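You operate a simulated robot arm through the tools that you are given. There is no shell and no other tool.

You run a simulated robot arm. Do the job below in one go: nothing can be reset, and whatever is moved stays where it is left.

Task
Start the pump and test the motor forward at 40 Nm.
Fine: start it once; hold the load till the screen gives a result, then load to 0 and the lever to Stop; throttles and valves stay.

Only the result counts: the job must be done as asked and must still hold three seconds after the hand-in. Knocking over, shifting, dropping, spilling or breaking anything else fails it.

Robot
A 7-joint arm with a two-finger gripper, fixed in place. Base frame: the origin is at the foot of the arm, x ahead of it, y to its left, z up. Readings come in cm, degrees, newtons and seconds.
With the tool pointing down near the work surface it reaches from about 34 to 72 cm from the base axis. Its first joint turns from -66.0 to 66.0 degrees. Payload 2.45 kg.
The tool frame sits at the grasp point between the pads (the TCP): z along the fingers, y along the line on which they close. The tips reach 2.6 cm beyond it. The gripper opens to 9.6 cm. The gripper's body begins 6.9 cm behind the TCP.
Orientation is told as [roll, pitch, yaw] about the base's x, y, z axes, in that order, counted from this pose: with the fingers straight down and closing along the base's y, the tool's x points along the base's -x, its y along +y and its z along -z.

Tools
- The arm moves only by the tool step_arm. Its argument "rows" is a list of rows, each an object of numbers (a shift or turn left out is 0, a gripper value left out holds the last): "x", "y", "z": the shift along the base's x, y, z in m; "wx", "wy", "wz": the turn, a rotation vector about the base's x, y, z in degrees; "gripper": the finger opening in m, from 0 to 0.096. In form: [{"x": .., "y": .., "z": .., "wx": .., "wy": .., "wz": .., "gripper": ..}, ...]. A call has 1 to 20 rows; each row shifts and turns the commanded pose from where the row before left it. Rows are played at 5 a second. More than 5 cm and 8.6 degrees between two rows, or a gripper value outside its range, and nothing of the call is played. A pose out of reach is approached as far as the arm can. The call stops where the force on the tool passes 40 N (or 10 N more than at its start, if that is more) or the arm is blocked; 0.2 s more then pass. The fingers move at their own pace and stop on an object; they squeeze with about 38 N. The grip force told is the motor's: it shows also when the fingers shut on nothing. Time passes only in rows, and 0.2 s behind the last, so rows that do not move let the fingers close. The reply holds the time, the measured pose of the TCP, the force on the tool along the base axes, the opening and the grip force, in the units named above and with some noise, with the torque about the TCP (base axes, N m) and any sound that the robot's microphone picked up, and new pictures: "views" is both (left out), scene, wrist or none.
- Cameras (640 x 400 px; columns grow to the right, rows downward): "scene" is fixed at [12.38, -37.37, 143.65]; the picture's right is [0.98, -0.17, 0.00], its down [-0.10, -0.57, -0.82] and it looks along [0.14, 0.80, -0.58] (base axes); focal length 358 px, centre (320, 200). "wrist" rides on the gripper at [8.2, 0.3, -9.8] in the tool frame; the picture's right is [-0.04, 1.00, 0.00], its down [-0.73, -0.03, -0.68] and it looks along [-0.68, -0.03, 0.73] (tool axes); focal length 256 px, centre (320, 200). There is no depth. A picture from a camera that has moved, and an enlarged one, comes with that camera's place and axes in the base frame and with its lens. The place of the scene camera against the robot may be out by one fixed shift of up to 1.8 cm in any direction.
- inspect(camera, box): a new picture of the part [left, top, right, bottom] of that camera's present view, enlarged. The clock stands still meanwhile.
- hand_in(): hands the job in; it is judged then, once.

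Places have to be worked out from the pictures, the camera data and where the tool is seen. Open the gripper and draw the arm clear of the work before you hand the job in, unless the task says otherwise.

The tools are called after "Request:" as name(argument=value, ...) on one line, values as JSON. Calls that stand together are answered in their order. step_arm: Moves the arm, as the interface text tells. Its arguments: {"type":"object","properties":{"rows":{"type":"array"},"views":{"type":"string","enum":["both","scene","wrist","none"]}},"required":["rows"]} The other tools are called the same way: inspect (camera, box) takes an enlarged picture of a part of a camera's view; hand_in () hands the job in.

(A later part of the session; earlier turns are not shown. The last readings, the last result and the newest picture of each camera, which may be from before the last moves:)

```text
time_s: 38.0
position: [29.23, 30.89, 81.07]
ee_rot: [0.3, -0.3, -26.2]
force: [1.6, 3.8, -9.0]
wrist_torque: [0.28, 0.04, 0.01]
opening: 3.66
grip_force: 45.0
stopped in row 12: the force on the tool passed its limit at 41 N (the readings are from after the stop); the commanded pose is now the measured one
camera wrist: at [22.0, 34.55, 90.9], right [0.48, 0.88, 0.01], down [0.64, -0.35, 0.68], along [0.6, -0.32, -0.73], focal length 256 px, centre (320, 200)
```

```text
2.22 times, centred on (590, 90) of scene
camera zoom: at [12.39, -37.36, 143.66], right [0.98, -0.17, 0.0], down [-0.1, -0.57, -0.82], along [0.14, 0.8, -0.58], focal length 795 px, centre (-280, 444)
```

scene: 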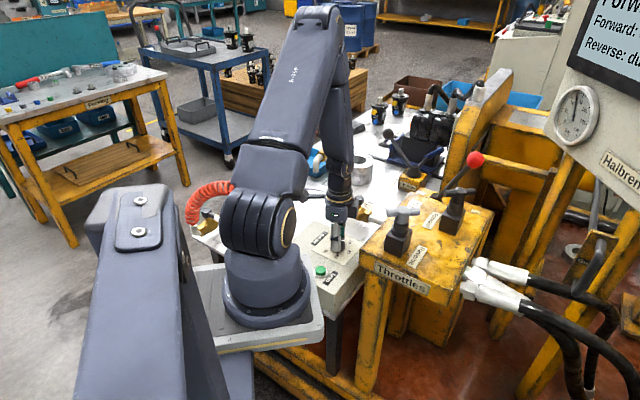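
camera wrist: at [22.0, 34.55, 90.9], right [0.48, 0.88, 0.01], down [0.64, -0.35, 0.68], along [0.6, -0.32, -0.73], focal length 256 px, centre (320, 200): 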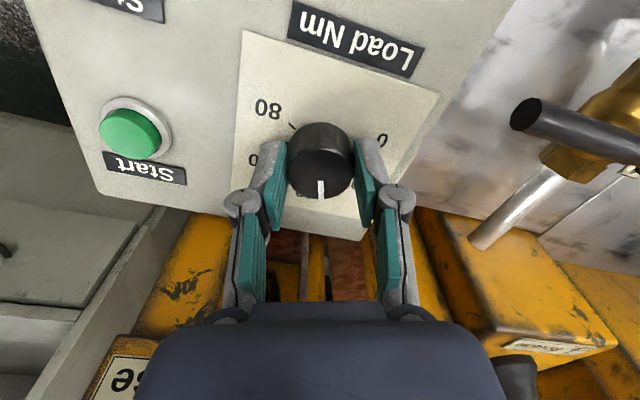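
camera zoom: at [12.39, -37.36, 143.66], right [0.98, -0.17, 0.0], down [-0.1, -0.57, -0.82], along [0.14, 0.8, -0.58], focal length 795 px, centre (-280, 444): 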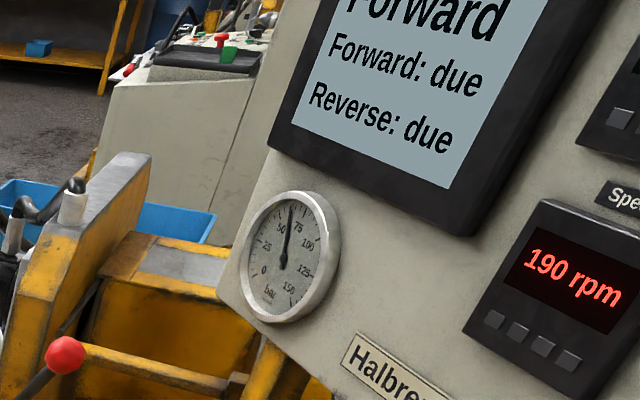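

The turn paused at -101° on a side-force limit (slight off-centre grip); the pointer has not slipped in the fingers, the pressure is ~65 bar. I finish the remaining ~17° in smaller steps.

Request:
step_arm(rows=[{"wz": -5.8}, {"wz": -5.8}, {"wz": -5.8}], views="both")

Request:
inspect(camera="wrist", box=[200, 80, 440, 280])

Request:
inspect(camera="scene", box=[290, 190, 390, 270])

Request:
inspect(camera="scene", box=[540, 0, 640, 180])

```text
time_s: 38.8
position: [29.22, 30.88, 81.17]
ee_rot: [0.4, -0.2, -43.8]
force: [1.6, 10.2, -23.1]
wrist_torque: [0.31, -0.17, 0.0]
opening: 3.62
grip_force: 44.6
camera wrist: at [23.52, 36.59, 90.91], right [0.72, 0.69, 0.01], down [0.5, -0.53, 0.68], along [0.48, -0.49, -0.73], focal length 256 px, centre (320, 200)
```

scene: 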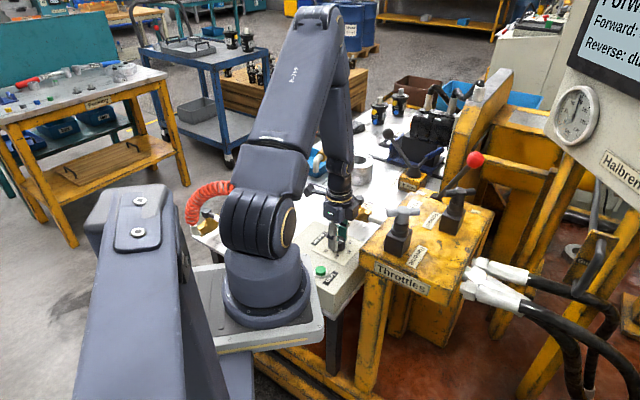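
wrist: 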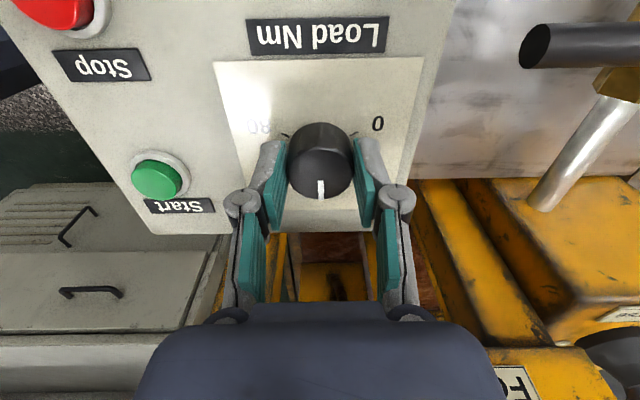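

```text
2.00 times, centred on (320, 180) of wrist
camera zoom: at [23.52, 36.59, 90.91], right [0.72, 0.69, 0.01], down [0.5, -0.53, 0.68], along [0.48, -0.49, -0.73], focal length 512 px, centre (320, 240)
```

zoom: 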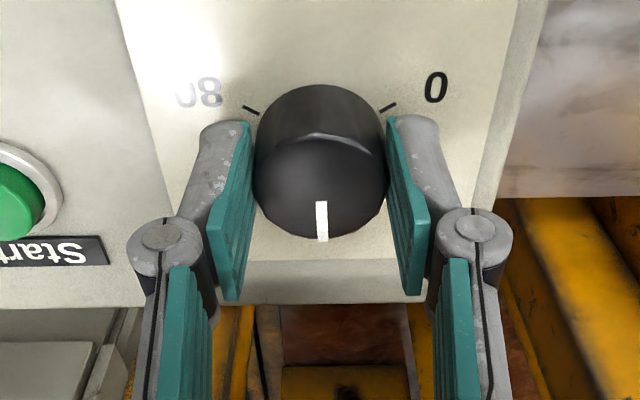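

```text
5.00 times, centred on (340, 230) of scene
camera zoom: at [12.41, -37.33, 143.66], right [0.98, -0.17, 0.0], down [-0.1, -0.57, -0.82], along [0.14, 0.8, -0.58], focal length 1789 px, centre (220, 50)
```

zoom: 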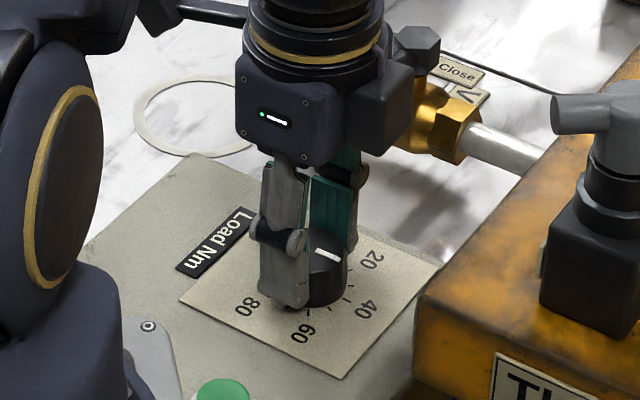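

```text
2.22 times, centred on (590, 90) of scene
camera zoom: at [12.41, -37.33, 143.66], right [0.98, -0.17, 0.0], down [-0.1, -0.57, -0.82], along [0.14, 0.8, -0.58], focal length 795 px, centre (-280, 444)
```

zoom: 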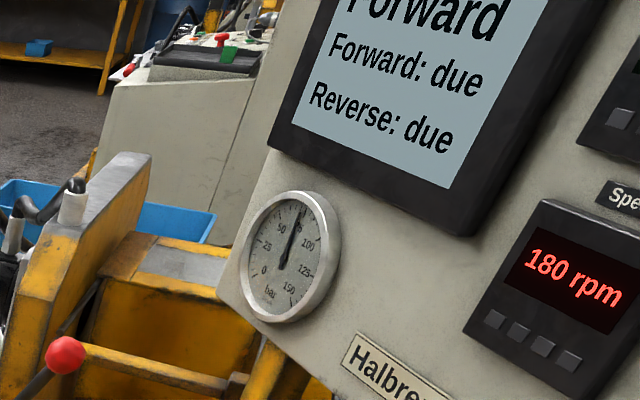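

By symmetry the 0 and 80 ticks stand evenly either side of the pointer, so the pointer is on 40 within about 1–2°. I release the knob to relieve the strain and watch the screen.

Request:
step_arm(rows=[{"gripper": 0.07}, {}, {}], views="both")

Request:
inspect(camera="wrist", box=[200, 80, 440, 280])

Request:
inspect(camera="scene", box=[290, 190, 390, 270])

Request:
inspect(camera="scene", box=[540, 0, 640, 180])

```text
time_s: 39.6
position: [29.27, 30.76, 81.06]
ee_rot: [0.3, -0.2, -43.7]
force: [0.0, -0.5, -0.3]
wrist_torque: [-0.01, -0.02, 0.01]
opening: 7.01
grip_force: 0.1
camera wrist: at [23.49, 36.51, 90.94], right [0.72, 0.7, 0.01], down [0.51, -0.53, 0.68], along [0.48, -0.49, -0.73], focal length 256 px, centre (320, 200)
```

scene: 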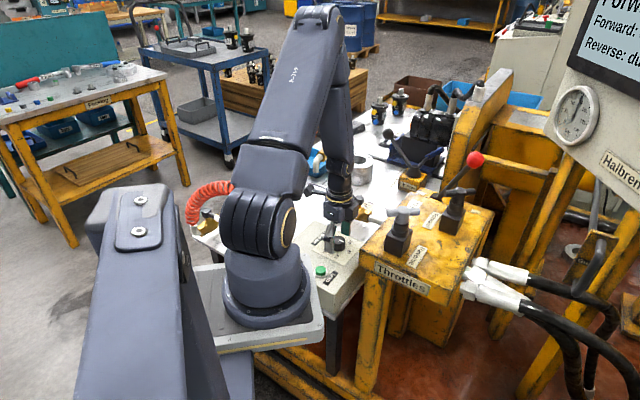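
wrist: 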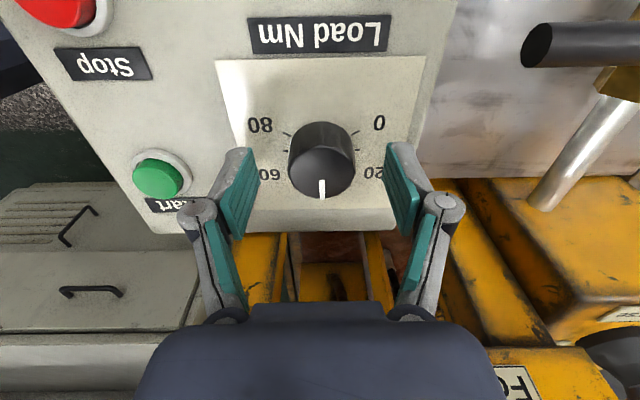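

```text
2.00 times, centred on (320, 180) of wrist
camera zoom: at [23.49, 36.51, 90.94], right [0.72, 0.7, 0.01], down [0.51, -0.53, 0.68], along [0.48, -0.49, -0.73], focal length 512 px, centre (320, 240)
```

zoom: 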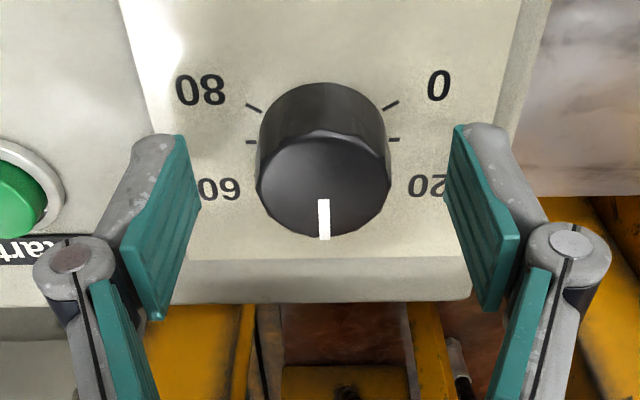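

```text
5.00 times, centred on (340, 230) of scene
camera zoom: at [12.38, -37.37, 143.65], right [0.98, -0.17, 0.0], down [-0.1, -0.57, -0.82], along [0.14, 0.8, -0.58], focal length 1789 px, centre (220, 50)
```

zoom: 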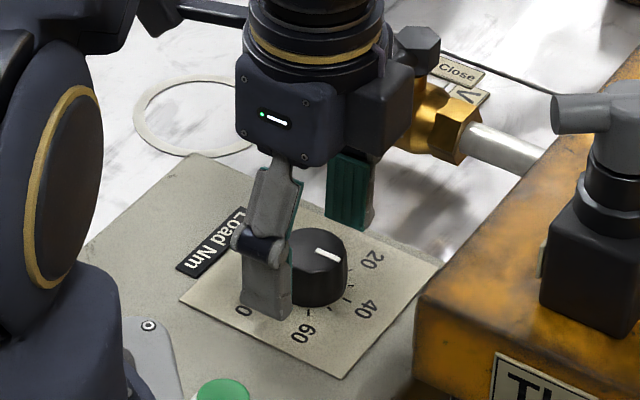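

```text
2.22 times, centred on (590, 90) of scene
camera zoom: at [12.38, -37.37, 143.65], right [0.98, -0.17, 0.0], down [-0.1, -0.57, -0.82], along [0.14, 0.8, -0.58], focal length 795 px, centre (-280, 444)
```

zoom: 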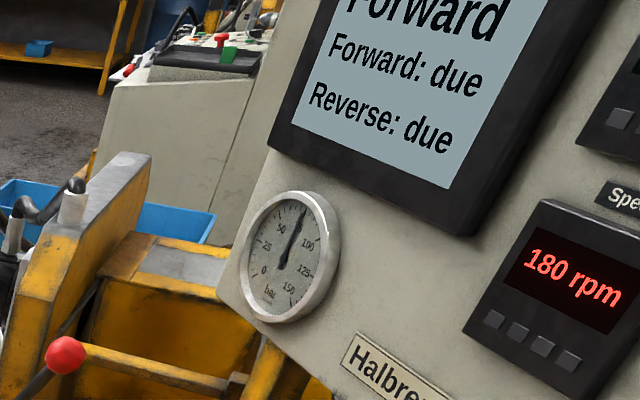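

Pointer looks exactly on 40 (ticks symmetric around it). I lift clear and swing to the reading pose to check the Torque display while the test runs.

Request:
step_arm(rows=[{"z": 0.02}, {"z": 0.04}, {"z": 0.045}, {"z": 0.045}, {"z": 0.045}, {"z": 0.045, "wz": 8.5}, {"x": 0.02, "z": 0.04, "wz": 8.5}, {"x": 0.025, "y": -0.015, "z": 0.035, "wz": 8.5}, {"x": 0.025, "y": -0.015, "z": 0.035, "wz": 8.5}, {"x": 0.02, "y": -0.015, "z": 0.03, "wx": -1.33, "wy": -8.3}, {"x": 0.02, "y": -0.015, "z": 0.025, "wx": -1.33, "wy": -8.3}, {"x": 0.02, "y": -0.015, "z": 0.02, "wx": -1.33, "wy": -8.3}, {"x": 0.015, "y": -0.01, "wx": -1.33, "wy": -8.3}, {"x": 0.01, "y": -0.01, "wx": -1.33, "wy": -8.3}, {"wx": -1.33, "wy": -8.3}], views="both")

Request:
inspect(camera="wrist", box=[180, 80, 440, 310])

Request:
inspect(camera="scene", box=[540, 0, 640, 180])

```text
time_s: 42.8
position: [44.77, 21.09, 123.59]
ee_rot: [1.1, -50.7, -10.1]
force: [-0.9, -0.2, 0.7]
wrist_torque: [0.01, 0.01, 0.04]
opening: 6.98
grip_force: 0.1
camera wrist: at [32.26, 23.52, 123.55], right [0.19, 0.98, 0.04], down [-0.07, -0.03, 1.0], along [0.98, -0.19, 0.06], focal length 256 px, centre (320, 200)
```

scene: 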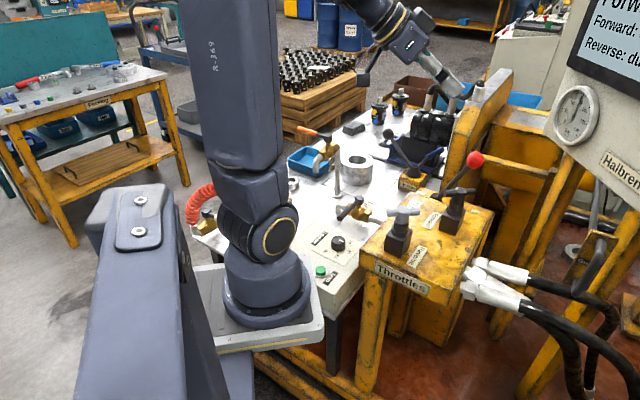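
wrist: 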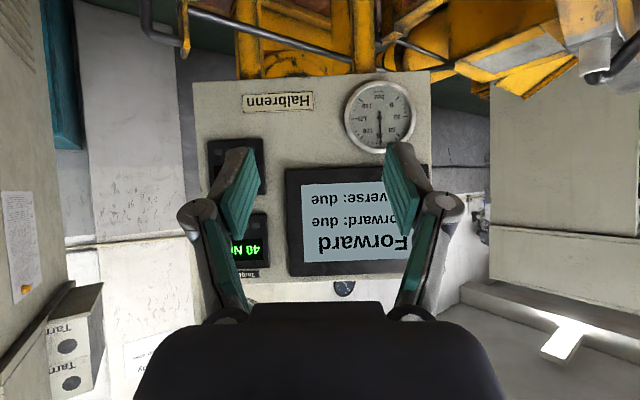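

```text
1.74 times, centred on (310, 195) of wrist
camera zoom: at [32.26, 23.52, 123.55], right [0.19, 0.98, 0.04], down [-0.07, -0.03, 1.0], along [0.98, -0.19, 0.06], focal length 445 px, centre (337, 209)
```

zoom: 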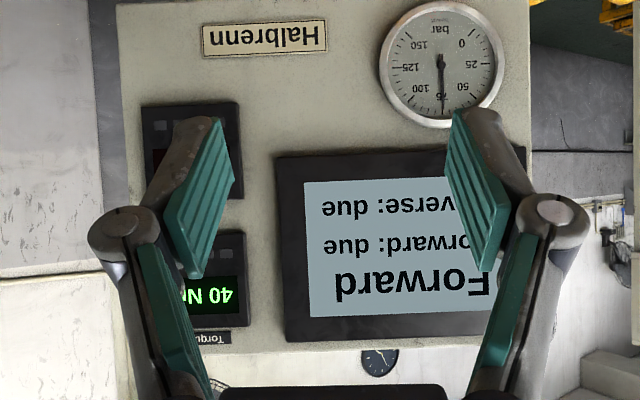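

```text
2.22 times, centred on (590, 90) of scene
camera zoom: at [12.38, -37.37, 143.65], right [0.98, -0.17, 0.0], down [-0.1, -0.57, -0.82], along [0.14, 0.8, -0.58], focal length 795 px, centre (-280, 444)
```

zoom: 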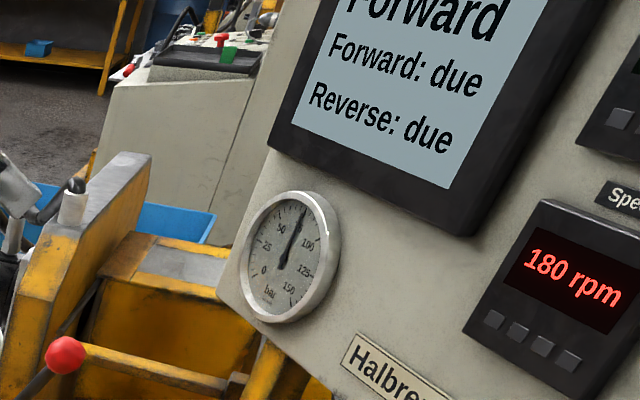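

Torque reads 40 Nm at 180 rpm; no result yet. I wait in place, opening the fingers fully to see the whole screen.

Request:
step_arm(rows=[{"gripper": 0.096}, {}, {}, {}, {}, {}, {}, {}, {}, {}, {}, {}], views="both")

Request:
inspect(camera="wrist", box=[180, 80, 440, 310])

```text
time_s: 45.4
position: [44.82, 21.3, 123.53]
ee_rot: [1.0, -50.7, -10.0]
force: [-0.7, -0.3, 0.1]
wrist_torque: [-0.02, -0.01, 0.01]
opening: 9.61
grip_force: 0.1
camera wrist: at [32.25, 23.52, 123.57], right [0.18, 0.98, 0.04], down [-0.07, -0.03, 1.0], along [0.98, -0.19, 0.06], focal length 256 px, centre (320, 200)
```

scene: 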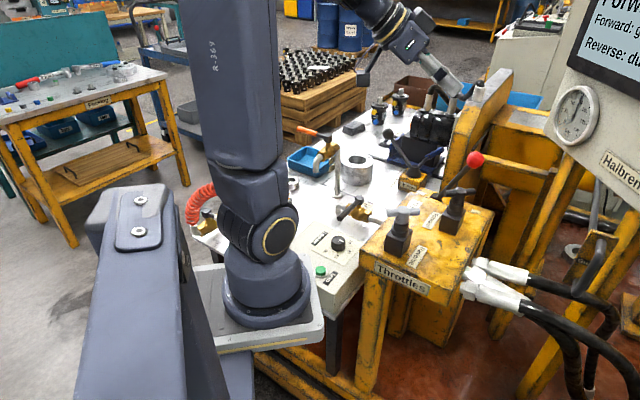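
wrist: 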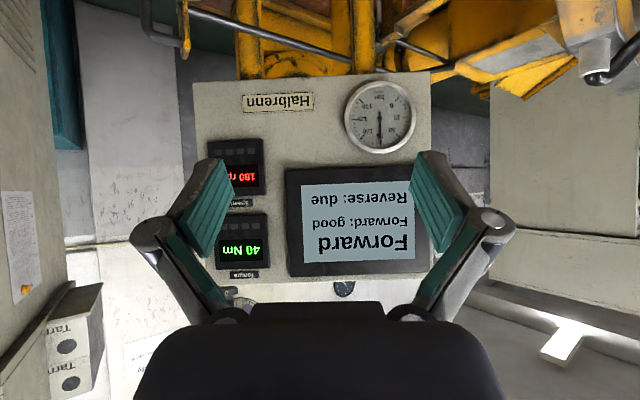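

```text
1.74 times, centred on (310, 195) of wrist
camera zoom: at [32.25, 23.52, 123.57], right [0.18, 0.98, 0.04], down [-0.07, -0.03, 1.0], along [0.98, -0.19, 0.06], focal length 445 px, centre (337, 209)
```

zoom: 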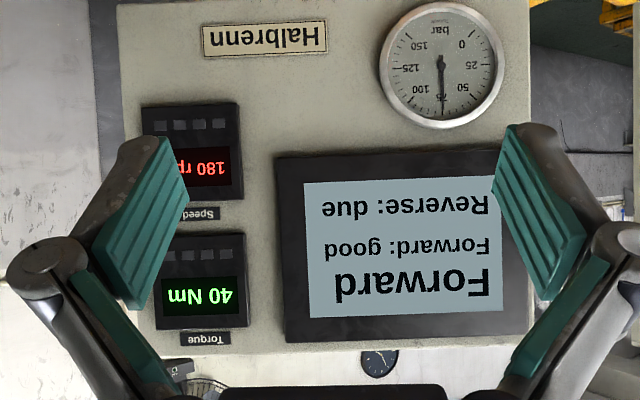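

The screen gives "Forward: good". I retrace the path back above the knob to turn the load to 0.

Request:
step_arm(rows=[{"wx": 1.33, "wy": 8.3}, {"x": -0.01, "y": 0.01, "wx": 1.33, "wy": 8.3}, {"x": -0.015, "y": 0.01, "wx": 1.33, "wy": 8.3}, {"x": -0.02, "y": 0.015, "z": -0.02, "wx": 1.33, "wy": 8.3}, {"x": -0.02, "y": 0.015, "z": -0.025, "wx": 1.33, "wy": 8.3}, {"x": -0.02, "y": 0.015, "z": -0.03, "wx": 1.33, "wy": 8.3}, {"x": -0.025, "y": 0.015, "z": -0.035, "wz": -8.5}, {"x": -0.025, "y": 0.015, "z": -0.035, "wz": -8.5}, {"x": -0.02, "z": -0.04, "wz": -8.5}, {"z": -0.045, "wz": -8.5}, {"z": -0.045}, {"z": -0.045}, {}], views="both")

Request:
inspect(camera="wrist", box=[200, 0, 440, 200])

```text
time_s: 48.2
position: [29.37, 30.62, 91.59]
ee_rot: [0.3, -0.3, -43.7]
force: [-0.6, -0.5, 0.3]
wrist_torque: [0.03, 0.02, -0.02]
opening: 9.58
grip_force: 0.1
camera wrist: at [23.6, 36.37, 101.38], right [0.72, 0.7, 0.01], down [0.51, -0.53, 0.68], along [0.48, -0.49, -0.73], focal length 256 px, centre (320, 200)
```

scene: 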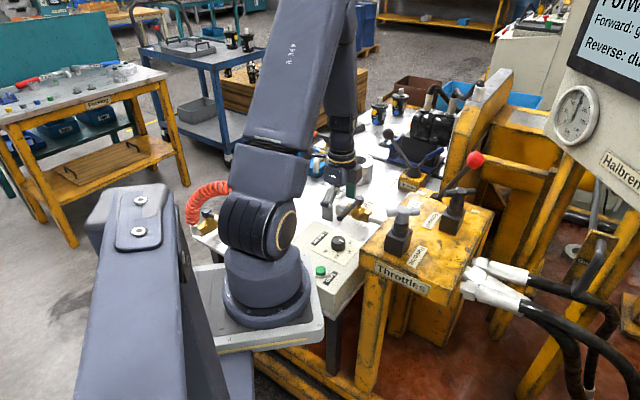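
wrist: 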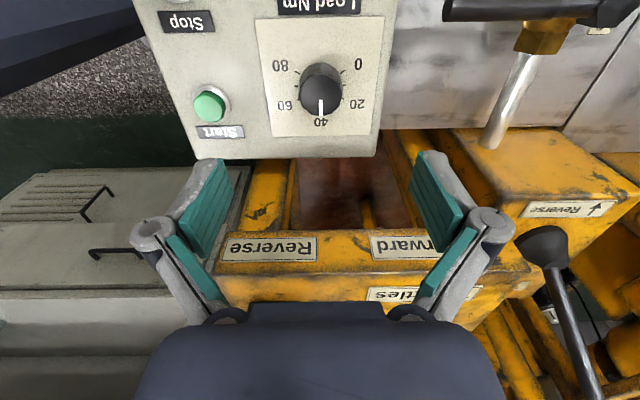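

```text
2.00 times, centred on (320, 100) of wrist
camera zoom: at [23.6, 36.37, 101.38], right [0.72, 0.7, 0.01], down [0.51, -0.53, 0.68], along [0.48, -0.49, -0.73], focal length 512 px, centre (320, 400)
```

zoom: 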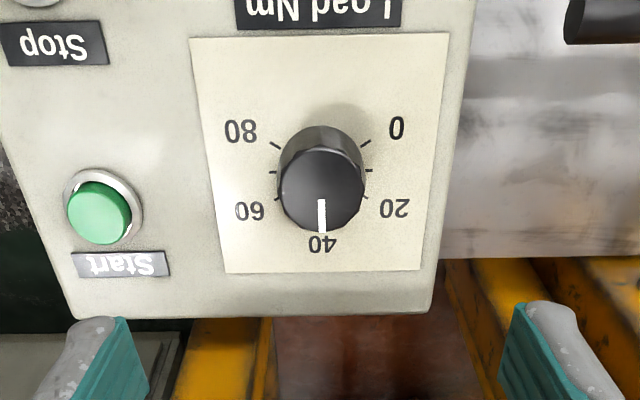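

"Forward: good" also shows in the fixed view, and the knob sits at (29.35,30.65), right under the TCP. I descend around it and grip.

Request:
step_arm(rows=[{"z": -0.035}, {"z": -0.035}, {"z": -0.02}, {"z": -0.015}, {"gripper": 0.06}, {}, {}, {"gripper": 0.03}, {}, {}, {}], views="both")

Request:
inspect(camera="wrist", box=[200, 80, 440, 280])

```text
time_s: 50.6
position: [29.37, 30.77, 81.11]
ee_rot: [0.5, -0.2, -43.8]
force: [5.2, 6.1, -2.4]
wrist_torque: [0.16, -0.24, 0.02]
opening: 3.63
grip_force: 45.1
camera wrist: at [23.58, 36.5, 90.94], right [0.72, 0.69, 0.01], down [0.5, -0.53, 0.68], along [0.48, -0.49, -0.73], focal length 256 px, centre (320, 200)
```

scene: 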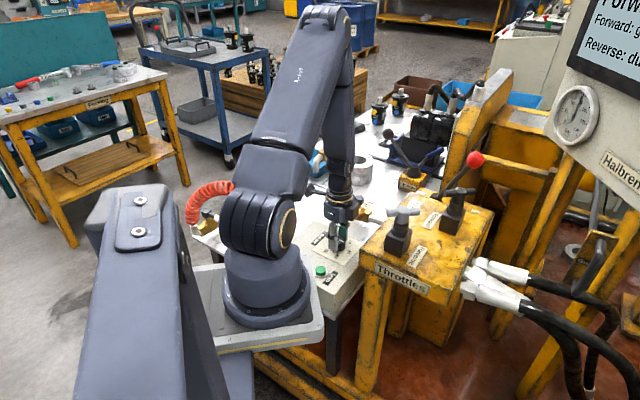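
wrist: 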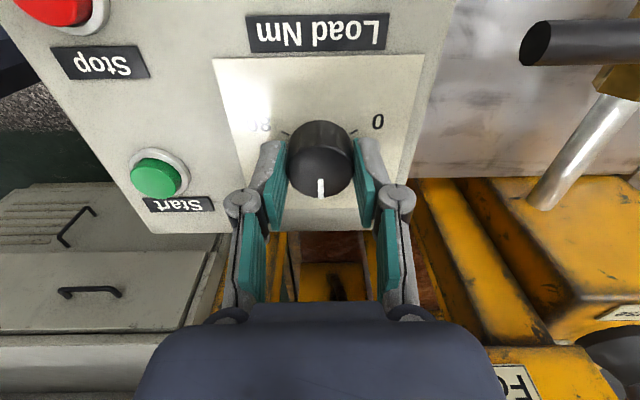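

```text
2.00 times, centred on (320, 180) of wrist
camera zoom: at [23.58, 36.5, 90.94], right [0.72, 0.69, 0.01], down [0.5, -0.53, 0.68], along [0.48, -0.49, -0.73], focal length 512 px, centre (320, 240)
```

zoom: 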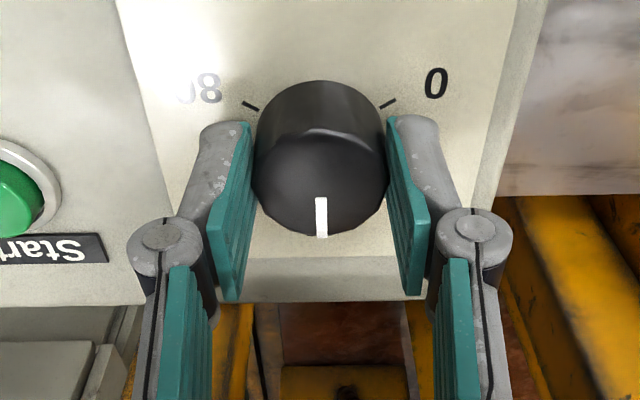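

Gripped again at 40. I turn it back counter-clockwise, 102° first.

Request:
step_arm(rows=[{"x": 0.0007, "y": 0.0007}, {"wz": 8.5}, {"wz": 8.5}, {"wz": 8.5}, {"wz": 8.5}, {"wz": 8.5}, {"wz": 8.5}, {"wz": 8.5}, {"wz": 8.5}, {"wz": 8.5}, {"wz": 8.5}, {"wz": 8.5}, {"wz": 8.5}], views="both")

Request:
inspect(camera="wrist", box=[200, 80, 440, 280])

Request:
inspect(camera="scene", box=[540, 0, 640, 180])

```text
time_s: 53.4
position: [29.43, 30.6, 81.1]
ee_rot: [0.2, -0.2, 58.5]
force: [9.0, -16.9, 20.6]
wrist_torque: [0.13, -0.48, 0.02]
opening: 3.62
grip_force: 45.2
camera wrist: at [24.84, 23.78, 90.95], right [-0.83, 0.56, 0.0], down [0.41, 0.61, 0.68], along [0.38, 0.57, -0.73], focal length 256 px, centre (320, 200)
```

scene: 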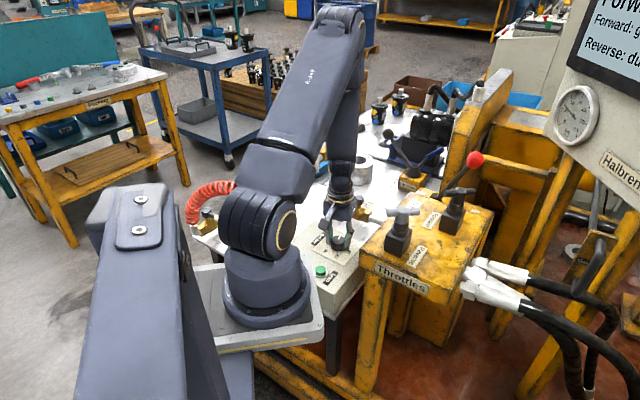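
wrist: 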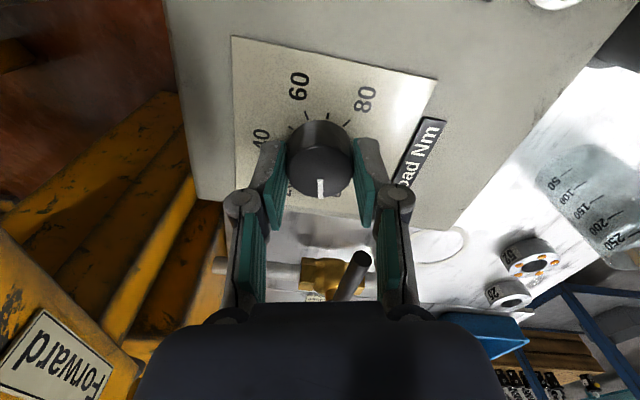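

```text
2.00 times, centred on (320, 180) of wrist
camera zoom: at [24.84, 23.78, 90.95], right [-0.83, 0.56, 0.0], down [0.41, 0.61, 0.68], along [0.38, 0.57, -0.73], focal length 512 px, centre (320, 240)
```

zoom: 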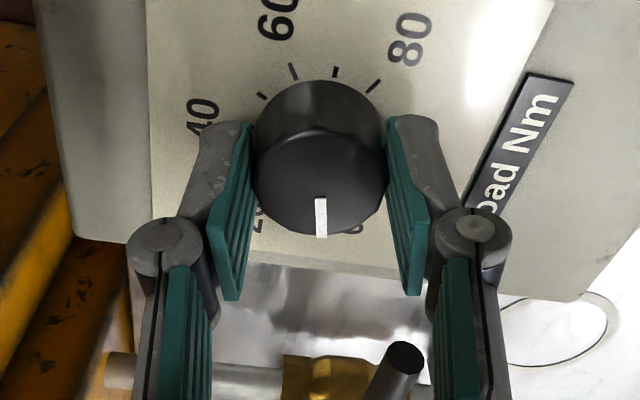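

```text
2.22 times, centred on (590, 90) of scene
camera zoom: at [12.38, -37.43, 143.64], right [0.98, -0.17, 0.0], down [-0.1, -0.57, -0.82], along [0.14, 0.8, -0.58], focal length 795 px, centre (-280, 444)
```

zoom: 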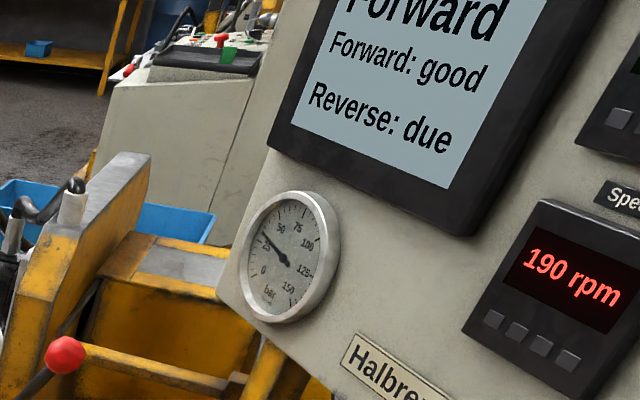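

Pressure falls with the load; the tool feels ~28 N of strain, so I shift a millimetre along that force while finishing the last 16°.

Request:
step_arm(rows=[{"x": 0.0005, "y": -0.001, "z": 0.001}, {"wz": 5.5}, {"wz": 5.5}, {"wz": 5.4}, {}], views="both")

Request:
inspect(camera="wrist", box=[200, 80, 440, 280])

Request:
inspect(camera="scene", box=[540, 0, 640, 180])

```text
time_s: 54.6
position: [29.4, 30.62, 81.06]
ee_rot: [0.4, -0.3, 74.8]
force: [13.8, -1.0, -33.0]
wrist_torque: [0.07, -0.28, 0.01]
opening: 3.64
grip_force: 44.9
camera wrist: at [26.97, 22.77, 90.96], right [-0.95, 0.3, 0.01], down [0.22, 0.7, 0.68], along [0.2, 0.65, -0.73], focal length 256 px, centre (320, 200)
```

scene: 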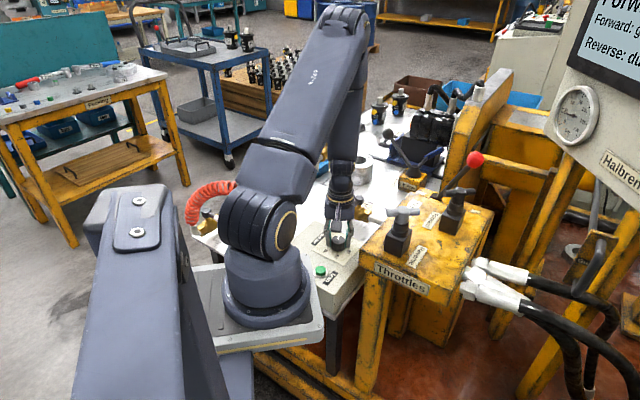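
wrist: 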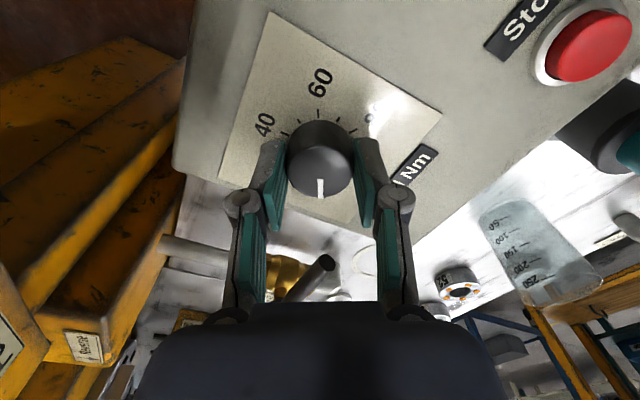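

```text
2.00 times, centred on (320, 180) of wrist
camera zoom: at [26.97, 22.77, 90.96], right [-0.95, 0.3, 0.01], down [0.22, 0.7, 0.68], along [0.2, 0.65, -0.73], focal length 512 px, centre (320, 240)
```

zoom: 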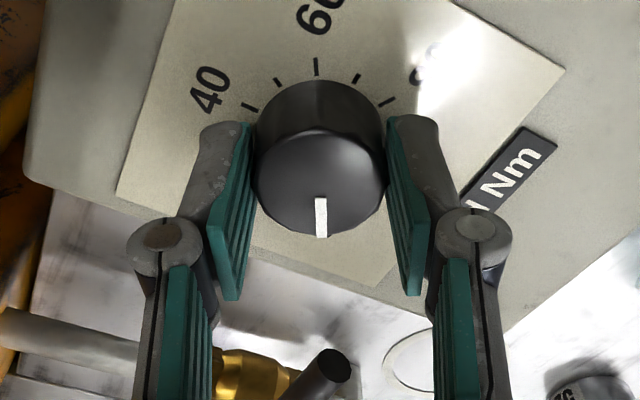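

```text
2.22 times, centred on (590, 90) of scene
camera zoom: at [12.44, -37.34, 143.66], right [0.98, -0.17, 0.0], down [-0.1, -0.57, -0.82], along [0.14, 0.8, -0.58], focal length 795 px, centre (-280, 444)
```

zoom: 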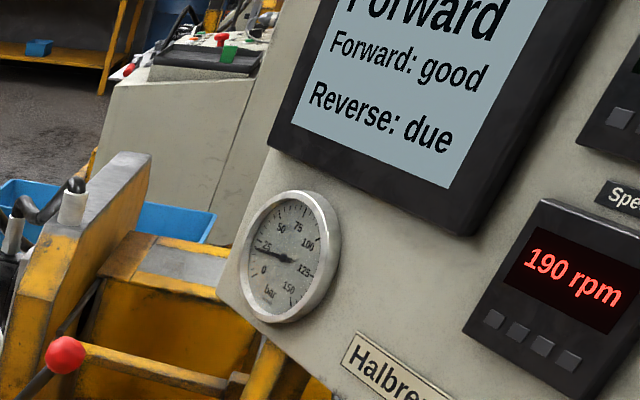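

Pointer is back where it started (0). I release the knob and look at it without strain.

Request:
step_arm(rows=[{"gripper": 0.096}, {}, {}, {}], views="both")

Request:
inspect(camera="wrist", box=[200, 80, 440, 280])

Request:
inspect(camera="scene", box=[540, 0, 640, 180])

```text
time_s: 55.6
position: [29.43, 30.64, 81.3]
ee_rot: [0.3, -0.4, 74.7]
force: [0.1, 0.0, 0.0]
wrist_torque: [-0.04, 0.02, 0.02]
opening: 9.56
grip_force: 0.1
camera wrist: at [26.92, 22.77, 91.03], right [-0.95, 0.3, 0.01], down [0.22, 0.7, 0.68], along [0.2, 0.65, -0.73], focal length 256 px, centre (320, 200)
```

scene: 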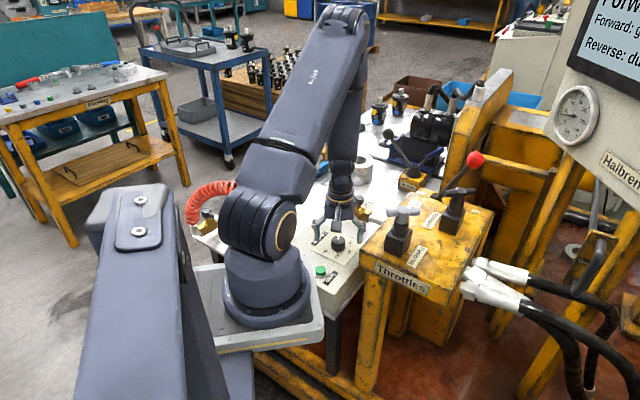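
wrist: 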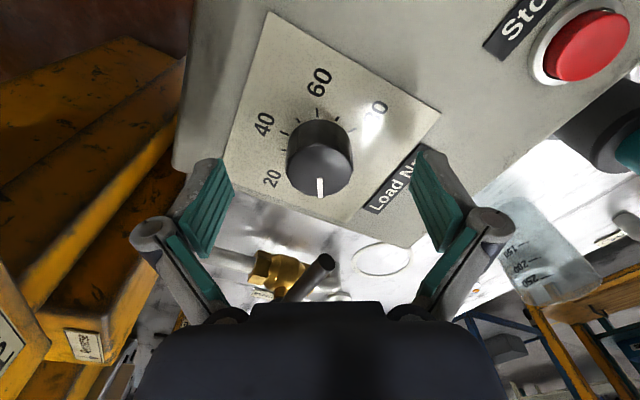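

```text
2.00 times, centred on (320, 180) of wrist
camera zoom: at [26.92, 22.77, 91.03], right [-0.95, 0.3, 0.01], down [0.22, 0.7, 0.68], along [0.2, 0.65, -0.73], focal length 512 px, centre (320, 240)
```

zoom: 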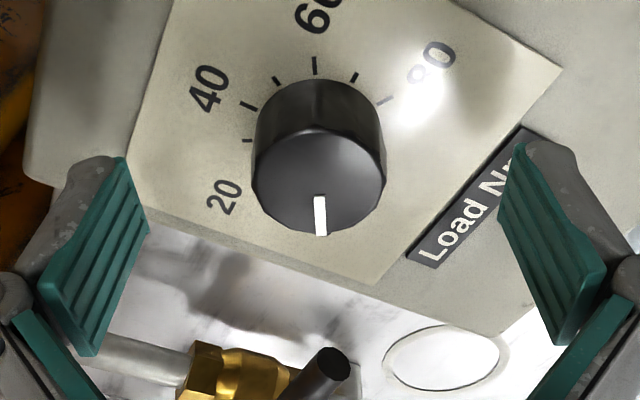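

```text
2.22 times, centred on (590, 90) of scene
camera zoom: at [12.38, -37.37, 143.65], right [0.98, -0.17, 0.0], down [-0.1, -0.57, -0.82], along [0.14, 0.8, -0.58], focal length 795 px, centre (-280, 444)
```

zoom: 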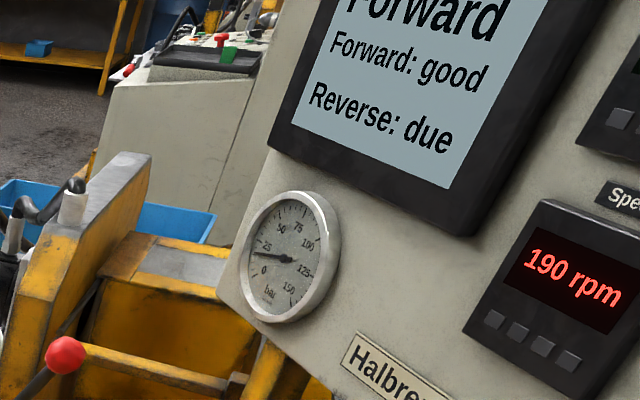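

Pressure is back to the no-load ~20 bar. I lift off and swing by the reading pose to confirm 0 Nm before moving the lever.

Request:
step_arm(rows=[{"z": 0.02}, {"z": 0.04}, {"z": 0.045}, {"z": 0.045}, {"x": 0.0155, "y": -0.0095, "z": 0.027, "wz": -8.4}, {"x": 0.0155, "y": -0.0095, "z": 0.027, "wz": -8.4}, {"x": 0.0155, "y": -0.0095, "z": 0.027, "wz": -8.4}, {"x": 0.0155, "y": -0.0095, "z": 0.027, "wz": -8.4}, {"x": 0.0155, "y": -0.0095, "z": 0.027, "wz": -8.4}, {"x": 0.0155, "y": -0.0095, "z": 0.027, "wz": -8.4}, {"x": 0.0155, "y": -0.0095, "z": 0.027, "wz": -8.4}, {"x": 0.0155, "y": -0.0095, "z": 0.027, "wz": -8.4}, {"x": 0.0155, "y": -0.0095, "z": 0.027, "wz": -8.4}, {"x": 0.0155, "y": -0.0095, "z": 0.027, "wz": -8.4}, {"wx": -1.33, "wy": -8.3}, {"wx": -1.33, "wy": -8.3}, {"wx": -1.33, "wy": -8.3}, {"wx": -1.33, "wy": -8.3}, {"wx": -1.33, "wy": -8.3}, {"wx": -1.33, "wy": -8.3}], views="both")

Request:
inspect(camera="wrist", box=[180, 80, 440, 310])

```text
time_s: 59.8
position: [44.77, 21.28, 123.32]
ee_rot: [0.7, -50.8, -9.4]
force: [-0.5, -0.1, 0.0]
wrist_torque: [0.02, -0.01, 0.0]
opening: 9.63
grip_force: 0.1
camera wrist: at [32.29, 23.44, 123.16], right [0.18, 0.98, 0.04], down [-0.07, -0.03, 1.0], along [0.98, -0.18, 0.06], focal length 256 px, centre (320, 200)
```

scene: 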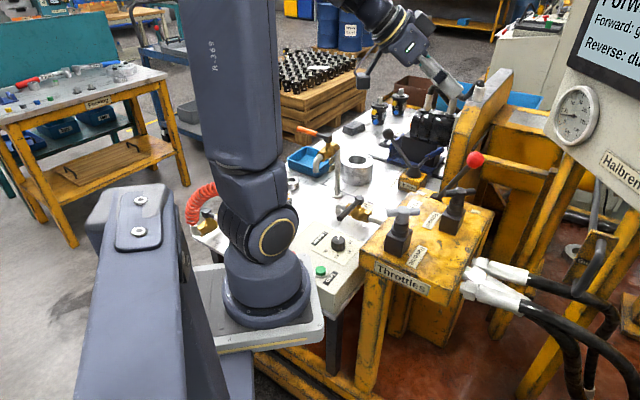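
wrist: 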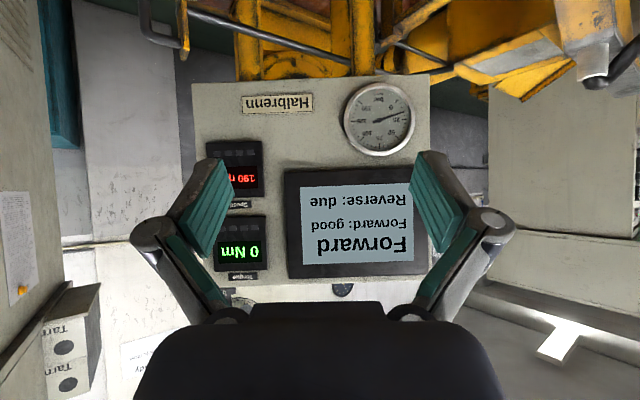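

```text
1.74 times, centred on (310, 195) of wrist
camera zoom: at [32.29, 23.44, 123.16], right [0.18, 0.98, 0.04], down [-0.07, -0.03, 1.0], along [0.98, -0.18, 0.06], focal length 445 px, centre (337, 209)
```

zoom: 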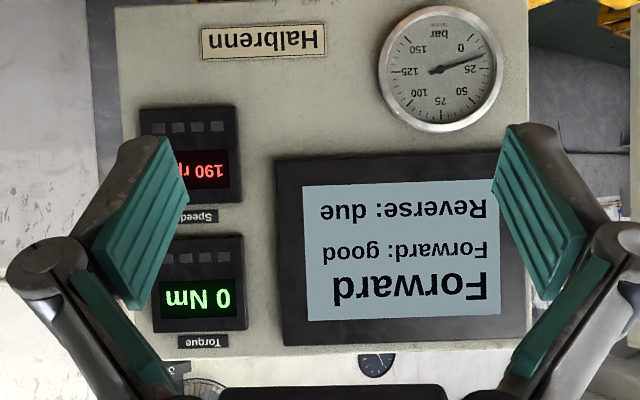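

Torque reads 0 Nm with the result kept. Now I go back above the lever ball (last at about (62.8,31.4,100.7)) with the same lean and yaw as when I let it go.

Request:
step_arm(rows=[{"wx": 1.16, "wy": 7.0}, {"wx": 1.16, "wy": 7.0}, {"wx": 1.16, "wy": 7.0}, {"wx": 1.16, "wy": 7.0}, {"wx": 1.16, "wy": 7.0}, {"x": 0.0257, "y": 0.0144, "z": -0.005, "wz": 7.84}, {"x": 0.0257, "y": 0.0144, "z": -0.015, "wz": 7.84}, {"x": 0.0257, "y": 0.0144, "z": -0.02, "wz": 7.84}, {"x": 0.0257, "y": 0.0144, "z": -0.02, "wz": 7.84}, {"x": 0.0257, "y": 0.0144, "z": -0.02, "wz": 7.84}, {"x": 0.0257, "y": 0.0144, "z": -0.02, "wz": 7.84}, {"x": 0.0257, "y": 0.0144, "z": -0.015, "wz": 7.84}, {}], views="both")

```text
time_s: 62.6
position: [62.77, 31.29, 111.64]
ee_rot: [0.5, -15.1, 45.6]
force: [0.4, 0.7, -0.5]
wrist_torque: [0.0, 0.0, 0.02]
opening: 9.62
grip_force: 0.1
camera wrist: at [55.35, 23.93, 119.06], right [-0.69, 0.72, 0.02], down [0.4, 0.35, 0.85], along [0.61, 0.59, -0.53], focal length 256 px, centre (320, 200)
```

scene: 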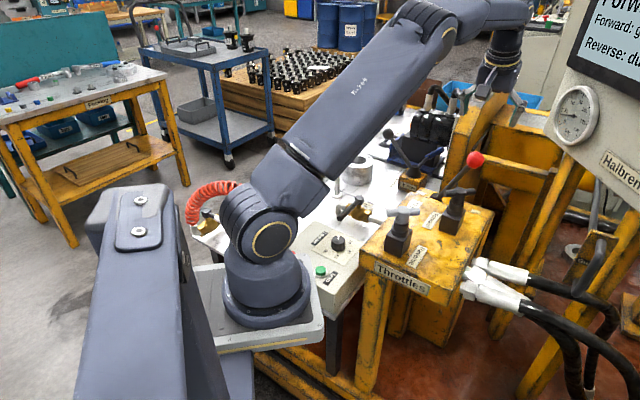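
wrist: 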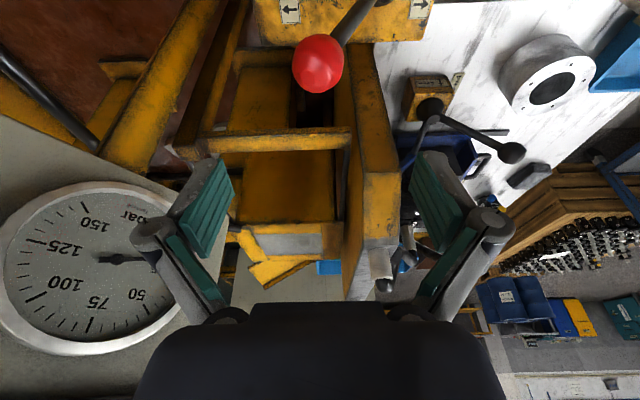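

The ball appears right where predicted. I lower the open fingers around it and close.

Request:
step_arm(rows=[{"z": -0.04}, {"z": -0.04}, {"z": -0.029}, {}, {"gripper": 0.05}, {}, {}, {"gripper": 0.03}, {}, {}, {}], views="both")

Request:
inspect(camera="scene", box=[540, 0, 640, 180])

```text
time_s: 65.0
position: [62.86, 31.31, 100.92]
ee_rot: [0.5, -15.1, 45.5]
force: [-2.5, 0.9, 1.6]
wrist_torque: [0.01, 0.07, -0.01]
opening: 3.95
grip_force: 45.3
camera wrist: at [55.3, 23.97, 108.2], right [-0.69, 0.73, 0.02], down [0.4, 0.35, 0.85], along [0.61, 0.59, -0.53], focal length 256 px, centre (320, 200)
```

scene: 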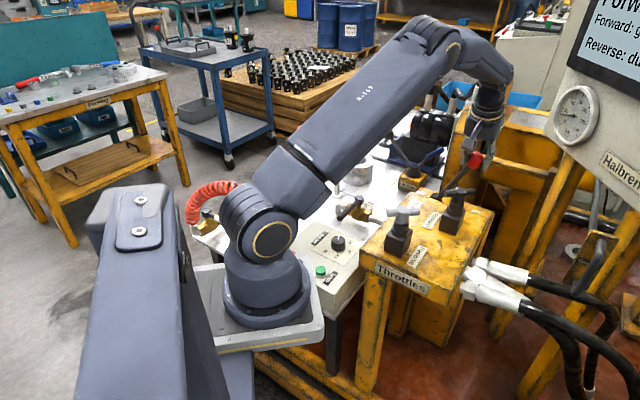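
wrist: 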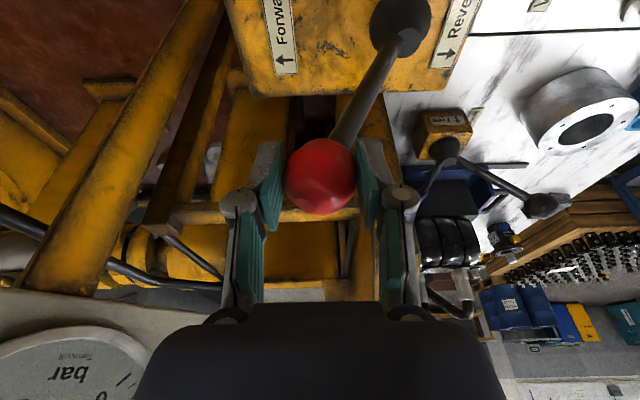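

```text
2.22 times, centred on (590, 90) of scene
camera zoom: at [12.37, -37.37, 143.65], right [0.98, -0.17, 0.0], down [-0.1, -0.57, -0.82], along [0.14, 0.8, -0.58], focal length 795 px, centre (-280, 444)
```

zoom: 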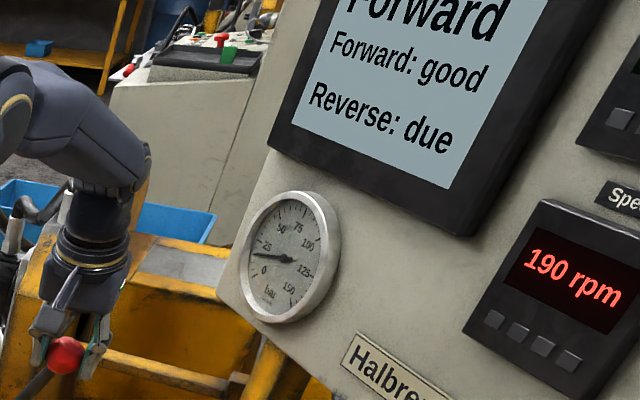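

Ball gripped again. I bring the lever back along its arc toward the original Stop place (57.67,36.23,102.37), most of the way first.

Request:
step_arm(rows=[{"x": -0.0083, "y": 0.0079, "z": 0.0044}, {"x": -0.0073, "y": 0.0069, "z": 0.0031}, {"x": -0.0073, "y": 0.0069, "z": 0.0025}, {"x": -0.0073, "y": 0.0069, "z": 0.0019}, {"x": -0.0073, "y": 0.0069, "z": 0.0014}, {}], views="both")

Request:
inspect(camera="scene", box=[540, 0, 640, 180])

```text
time_s: 66.4
position: [59.13, 34.87, 102.15]
ee_rot: [0.6, -15.3, 45.5]
force: [10.5, 6.6, 0.5]
wrist_torque: [-0.29, -0.56, 0.05]
opening: 3.94
grip_force: 45.2
camera wrist: at [51.62, 27.51, 109.54], right [-0.69, 0.73, 0.02], down [0.4, 0.35, 0.85], along [0.61, 0.59, -0.53], focal length 256 px, centre (320, 200)
```

scene: 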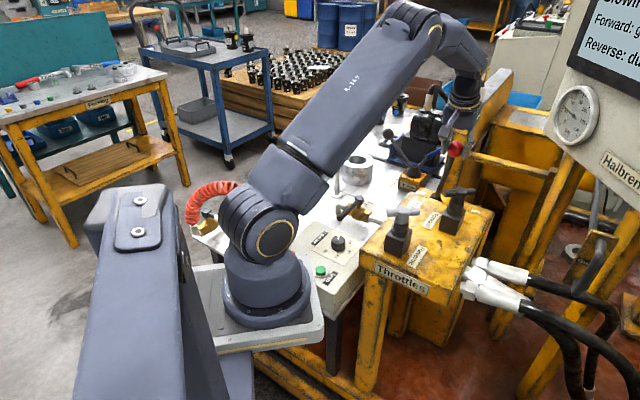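
wrist: 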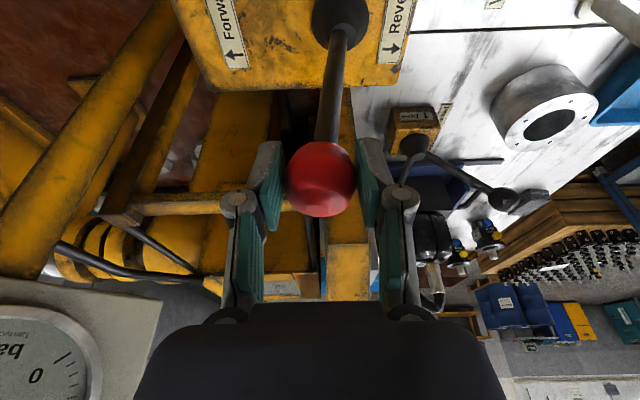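

```text
2.22 times, centred on (590, 90) of scene
camera zoom: at [12.41, -37.35, 143.66], right [0.98, -0.17, 0.0], down [-0.1, -0.57, -0.82], along [0.14, 0.8, -0.58], focal length 795 px, centre (-280, 444)
```

zoom: 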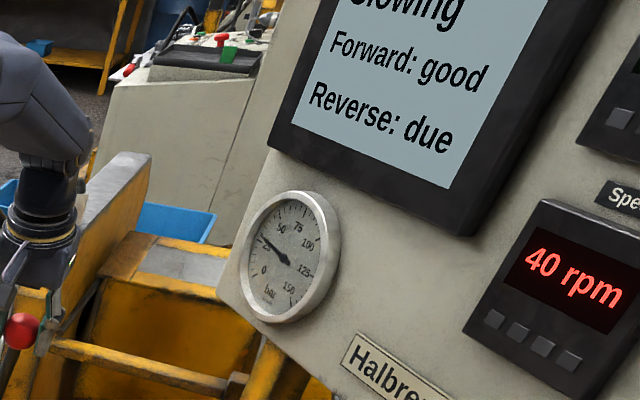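

"Slowing", 40 rpm. I move the last 2 cm to the original upright place.

Request:
step_arm(rows=[{"x": -0.0073, "y": 0.0068, "z": 0.0013}, {"x": -0.0073, "y": 0.0068, "z": 0.0008}, {}, {}], views="both")

Request:
inspect(camera="scene", box=[540, 0, 640, 180])

Request:
inspect(camera="wrist", box=[240, 0, 400, 220])

```text
time_s: 67.4
position: [57.66, 36.2, 102.23]
ee_rot: [0.6, -15.2, 45.5]
force: [13.2, 9.7, -2.1]
wrist_torque: [-0.23, -0.45, -0.07]
opening: 3.95
grip_force: 44.9
camera wrist: at [50.13, 28.86, 109.66], right [-0.69, 0.73, 0.02], down [0.4, 0.35, 0.85], along [0.61, 0.59, -0.53], focal length 256 px, centre (320, 200)
```

scene: 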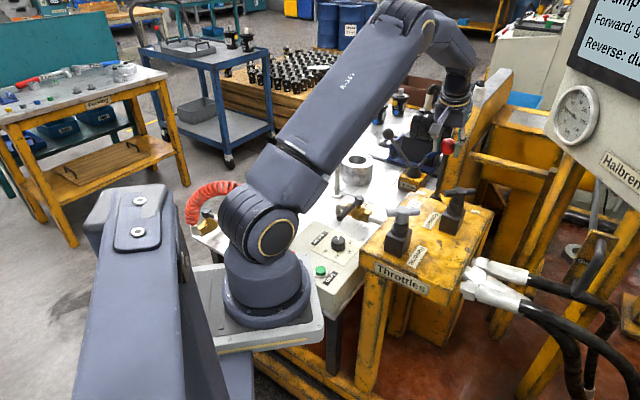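
wrist: 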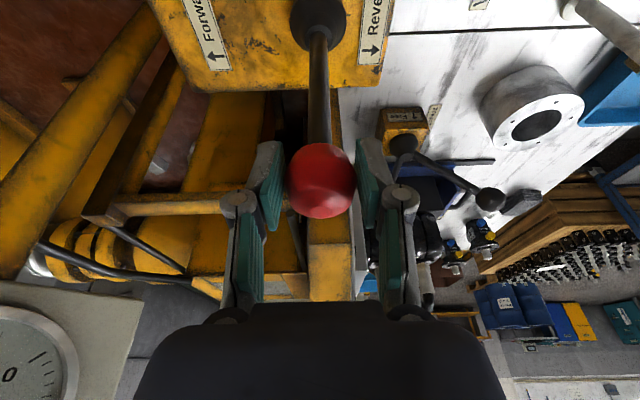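

```text
2.22 times, centred on (590, 90) of scene
camera zoom: at [12.42, -37.34, 143.66], right [0.98, -0.17, 0.0], down [-0.1, -0.57, -0.82], along [0.14, 0.8, -0.58], focal length 795 px, centre (-280, 444)
```

zoom: 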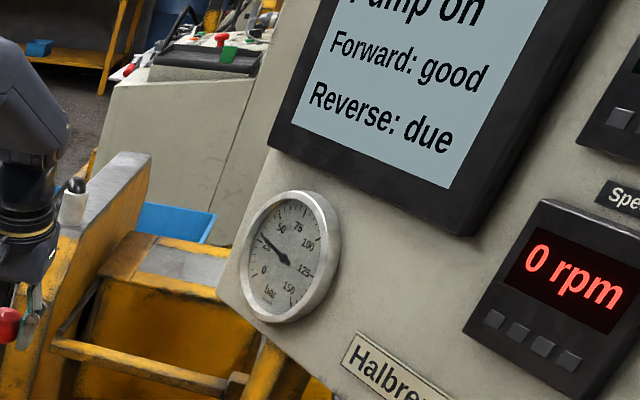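

```text
1.82 times, centred on (320, 110) of wrist
camera zoom: at [50.13, 28.86, 109.66], right [-0.69, 0.73, 0.02], down [0.4, 0.35, 0.85], along [0.61, 0.59, -0.53], focal length 465 px, centre (320, 364)
```

zoom: 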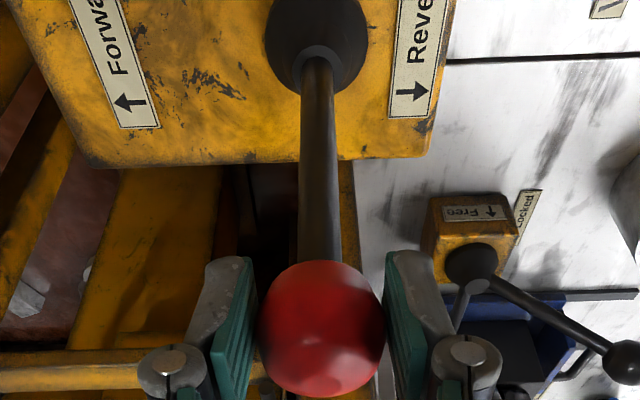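

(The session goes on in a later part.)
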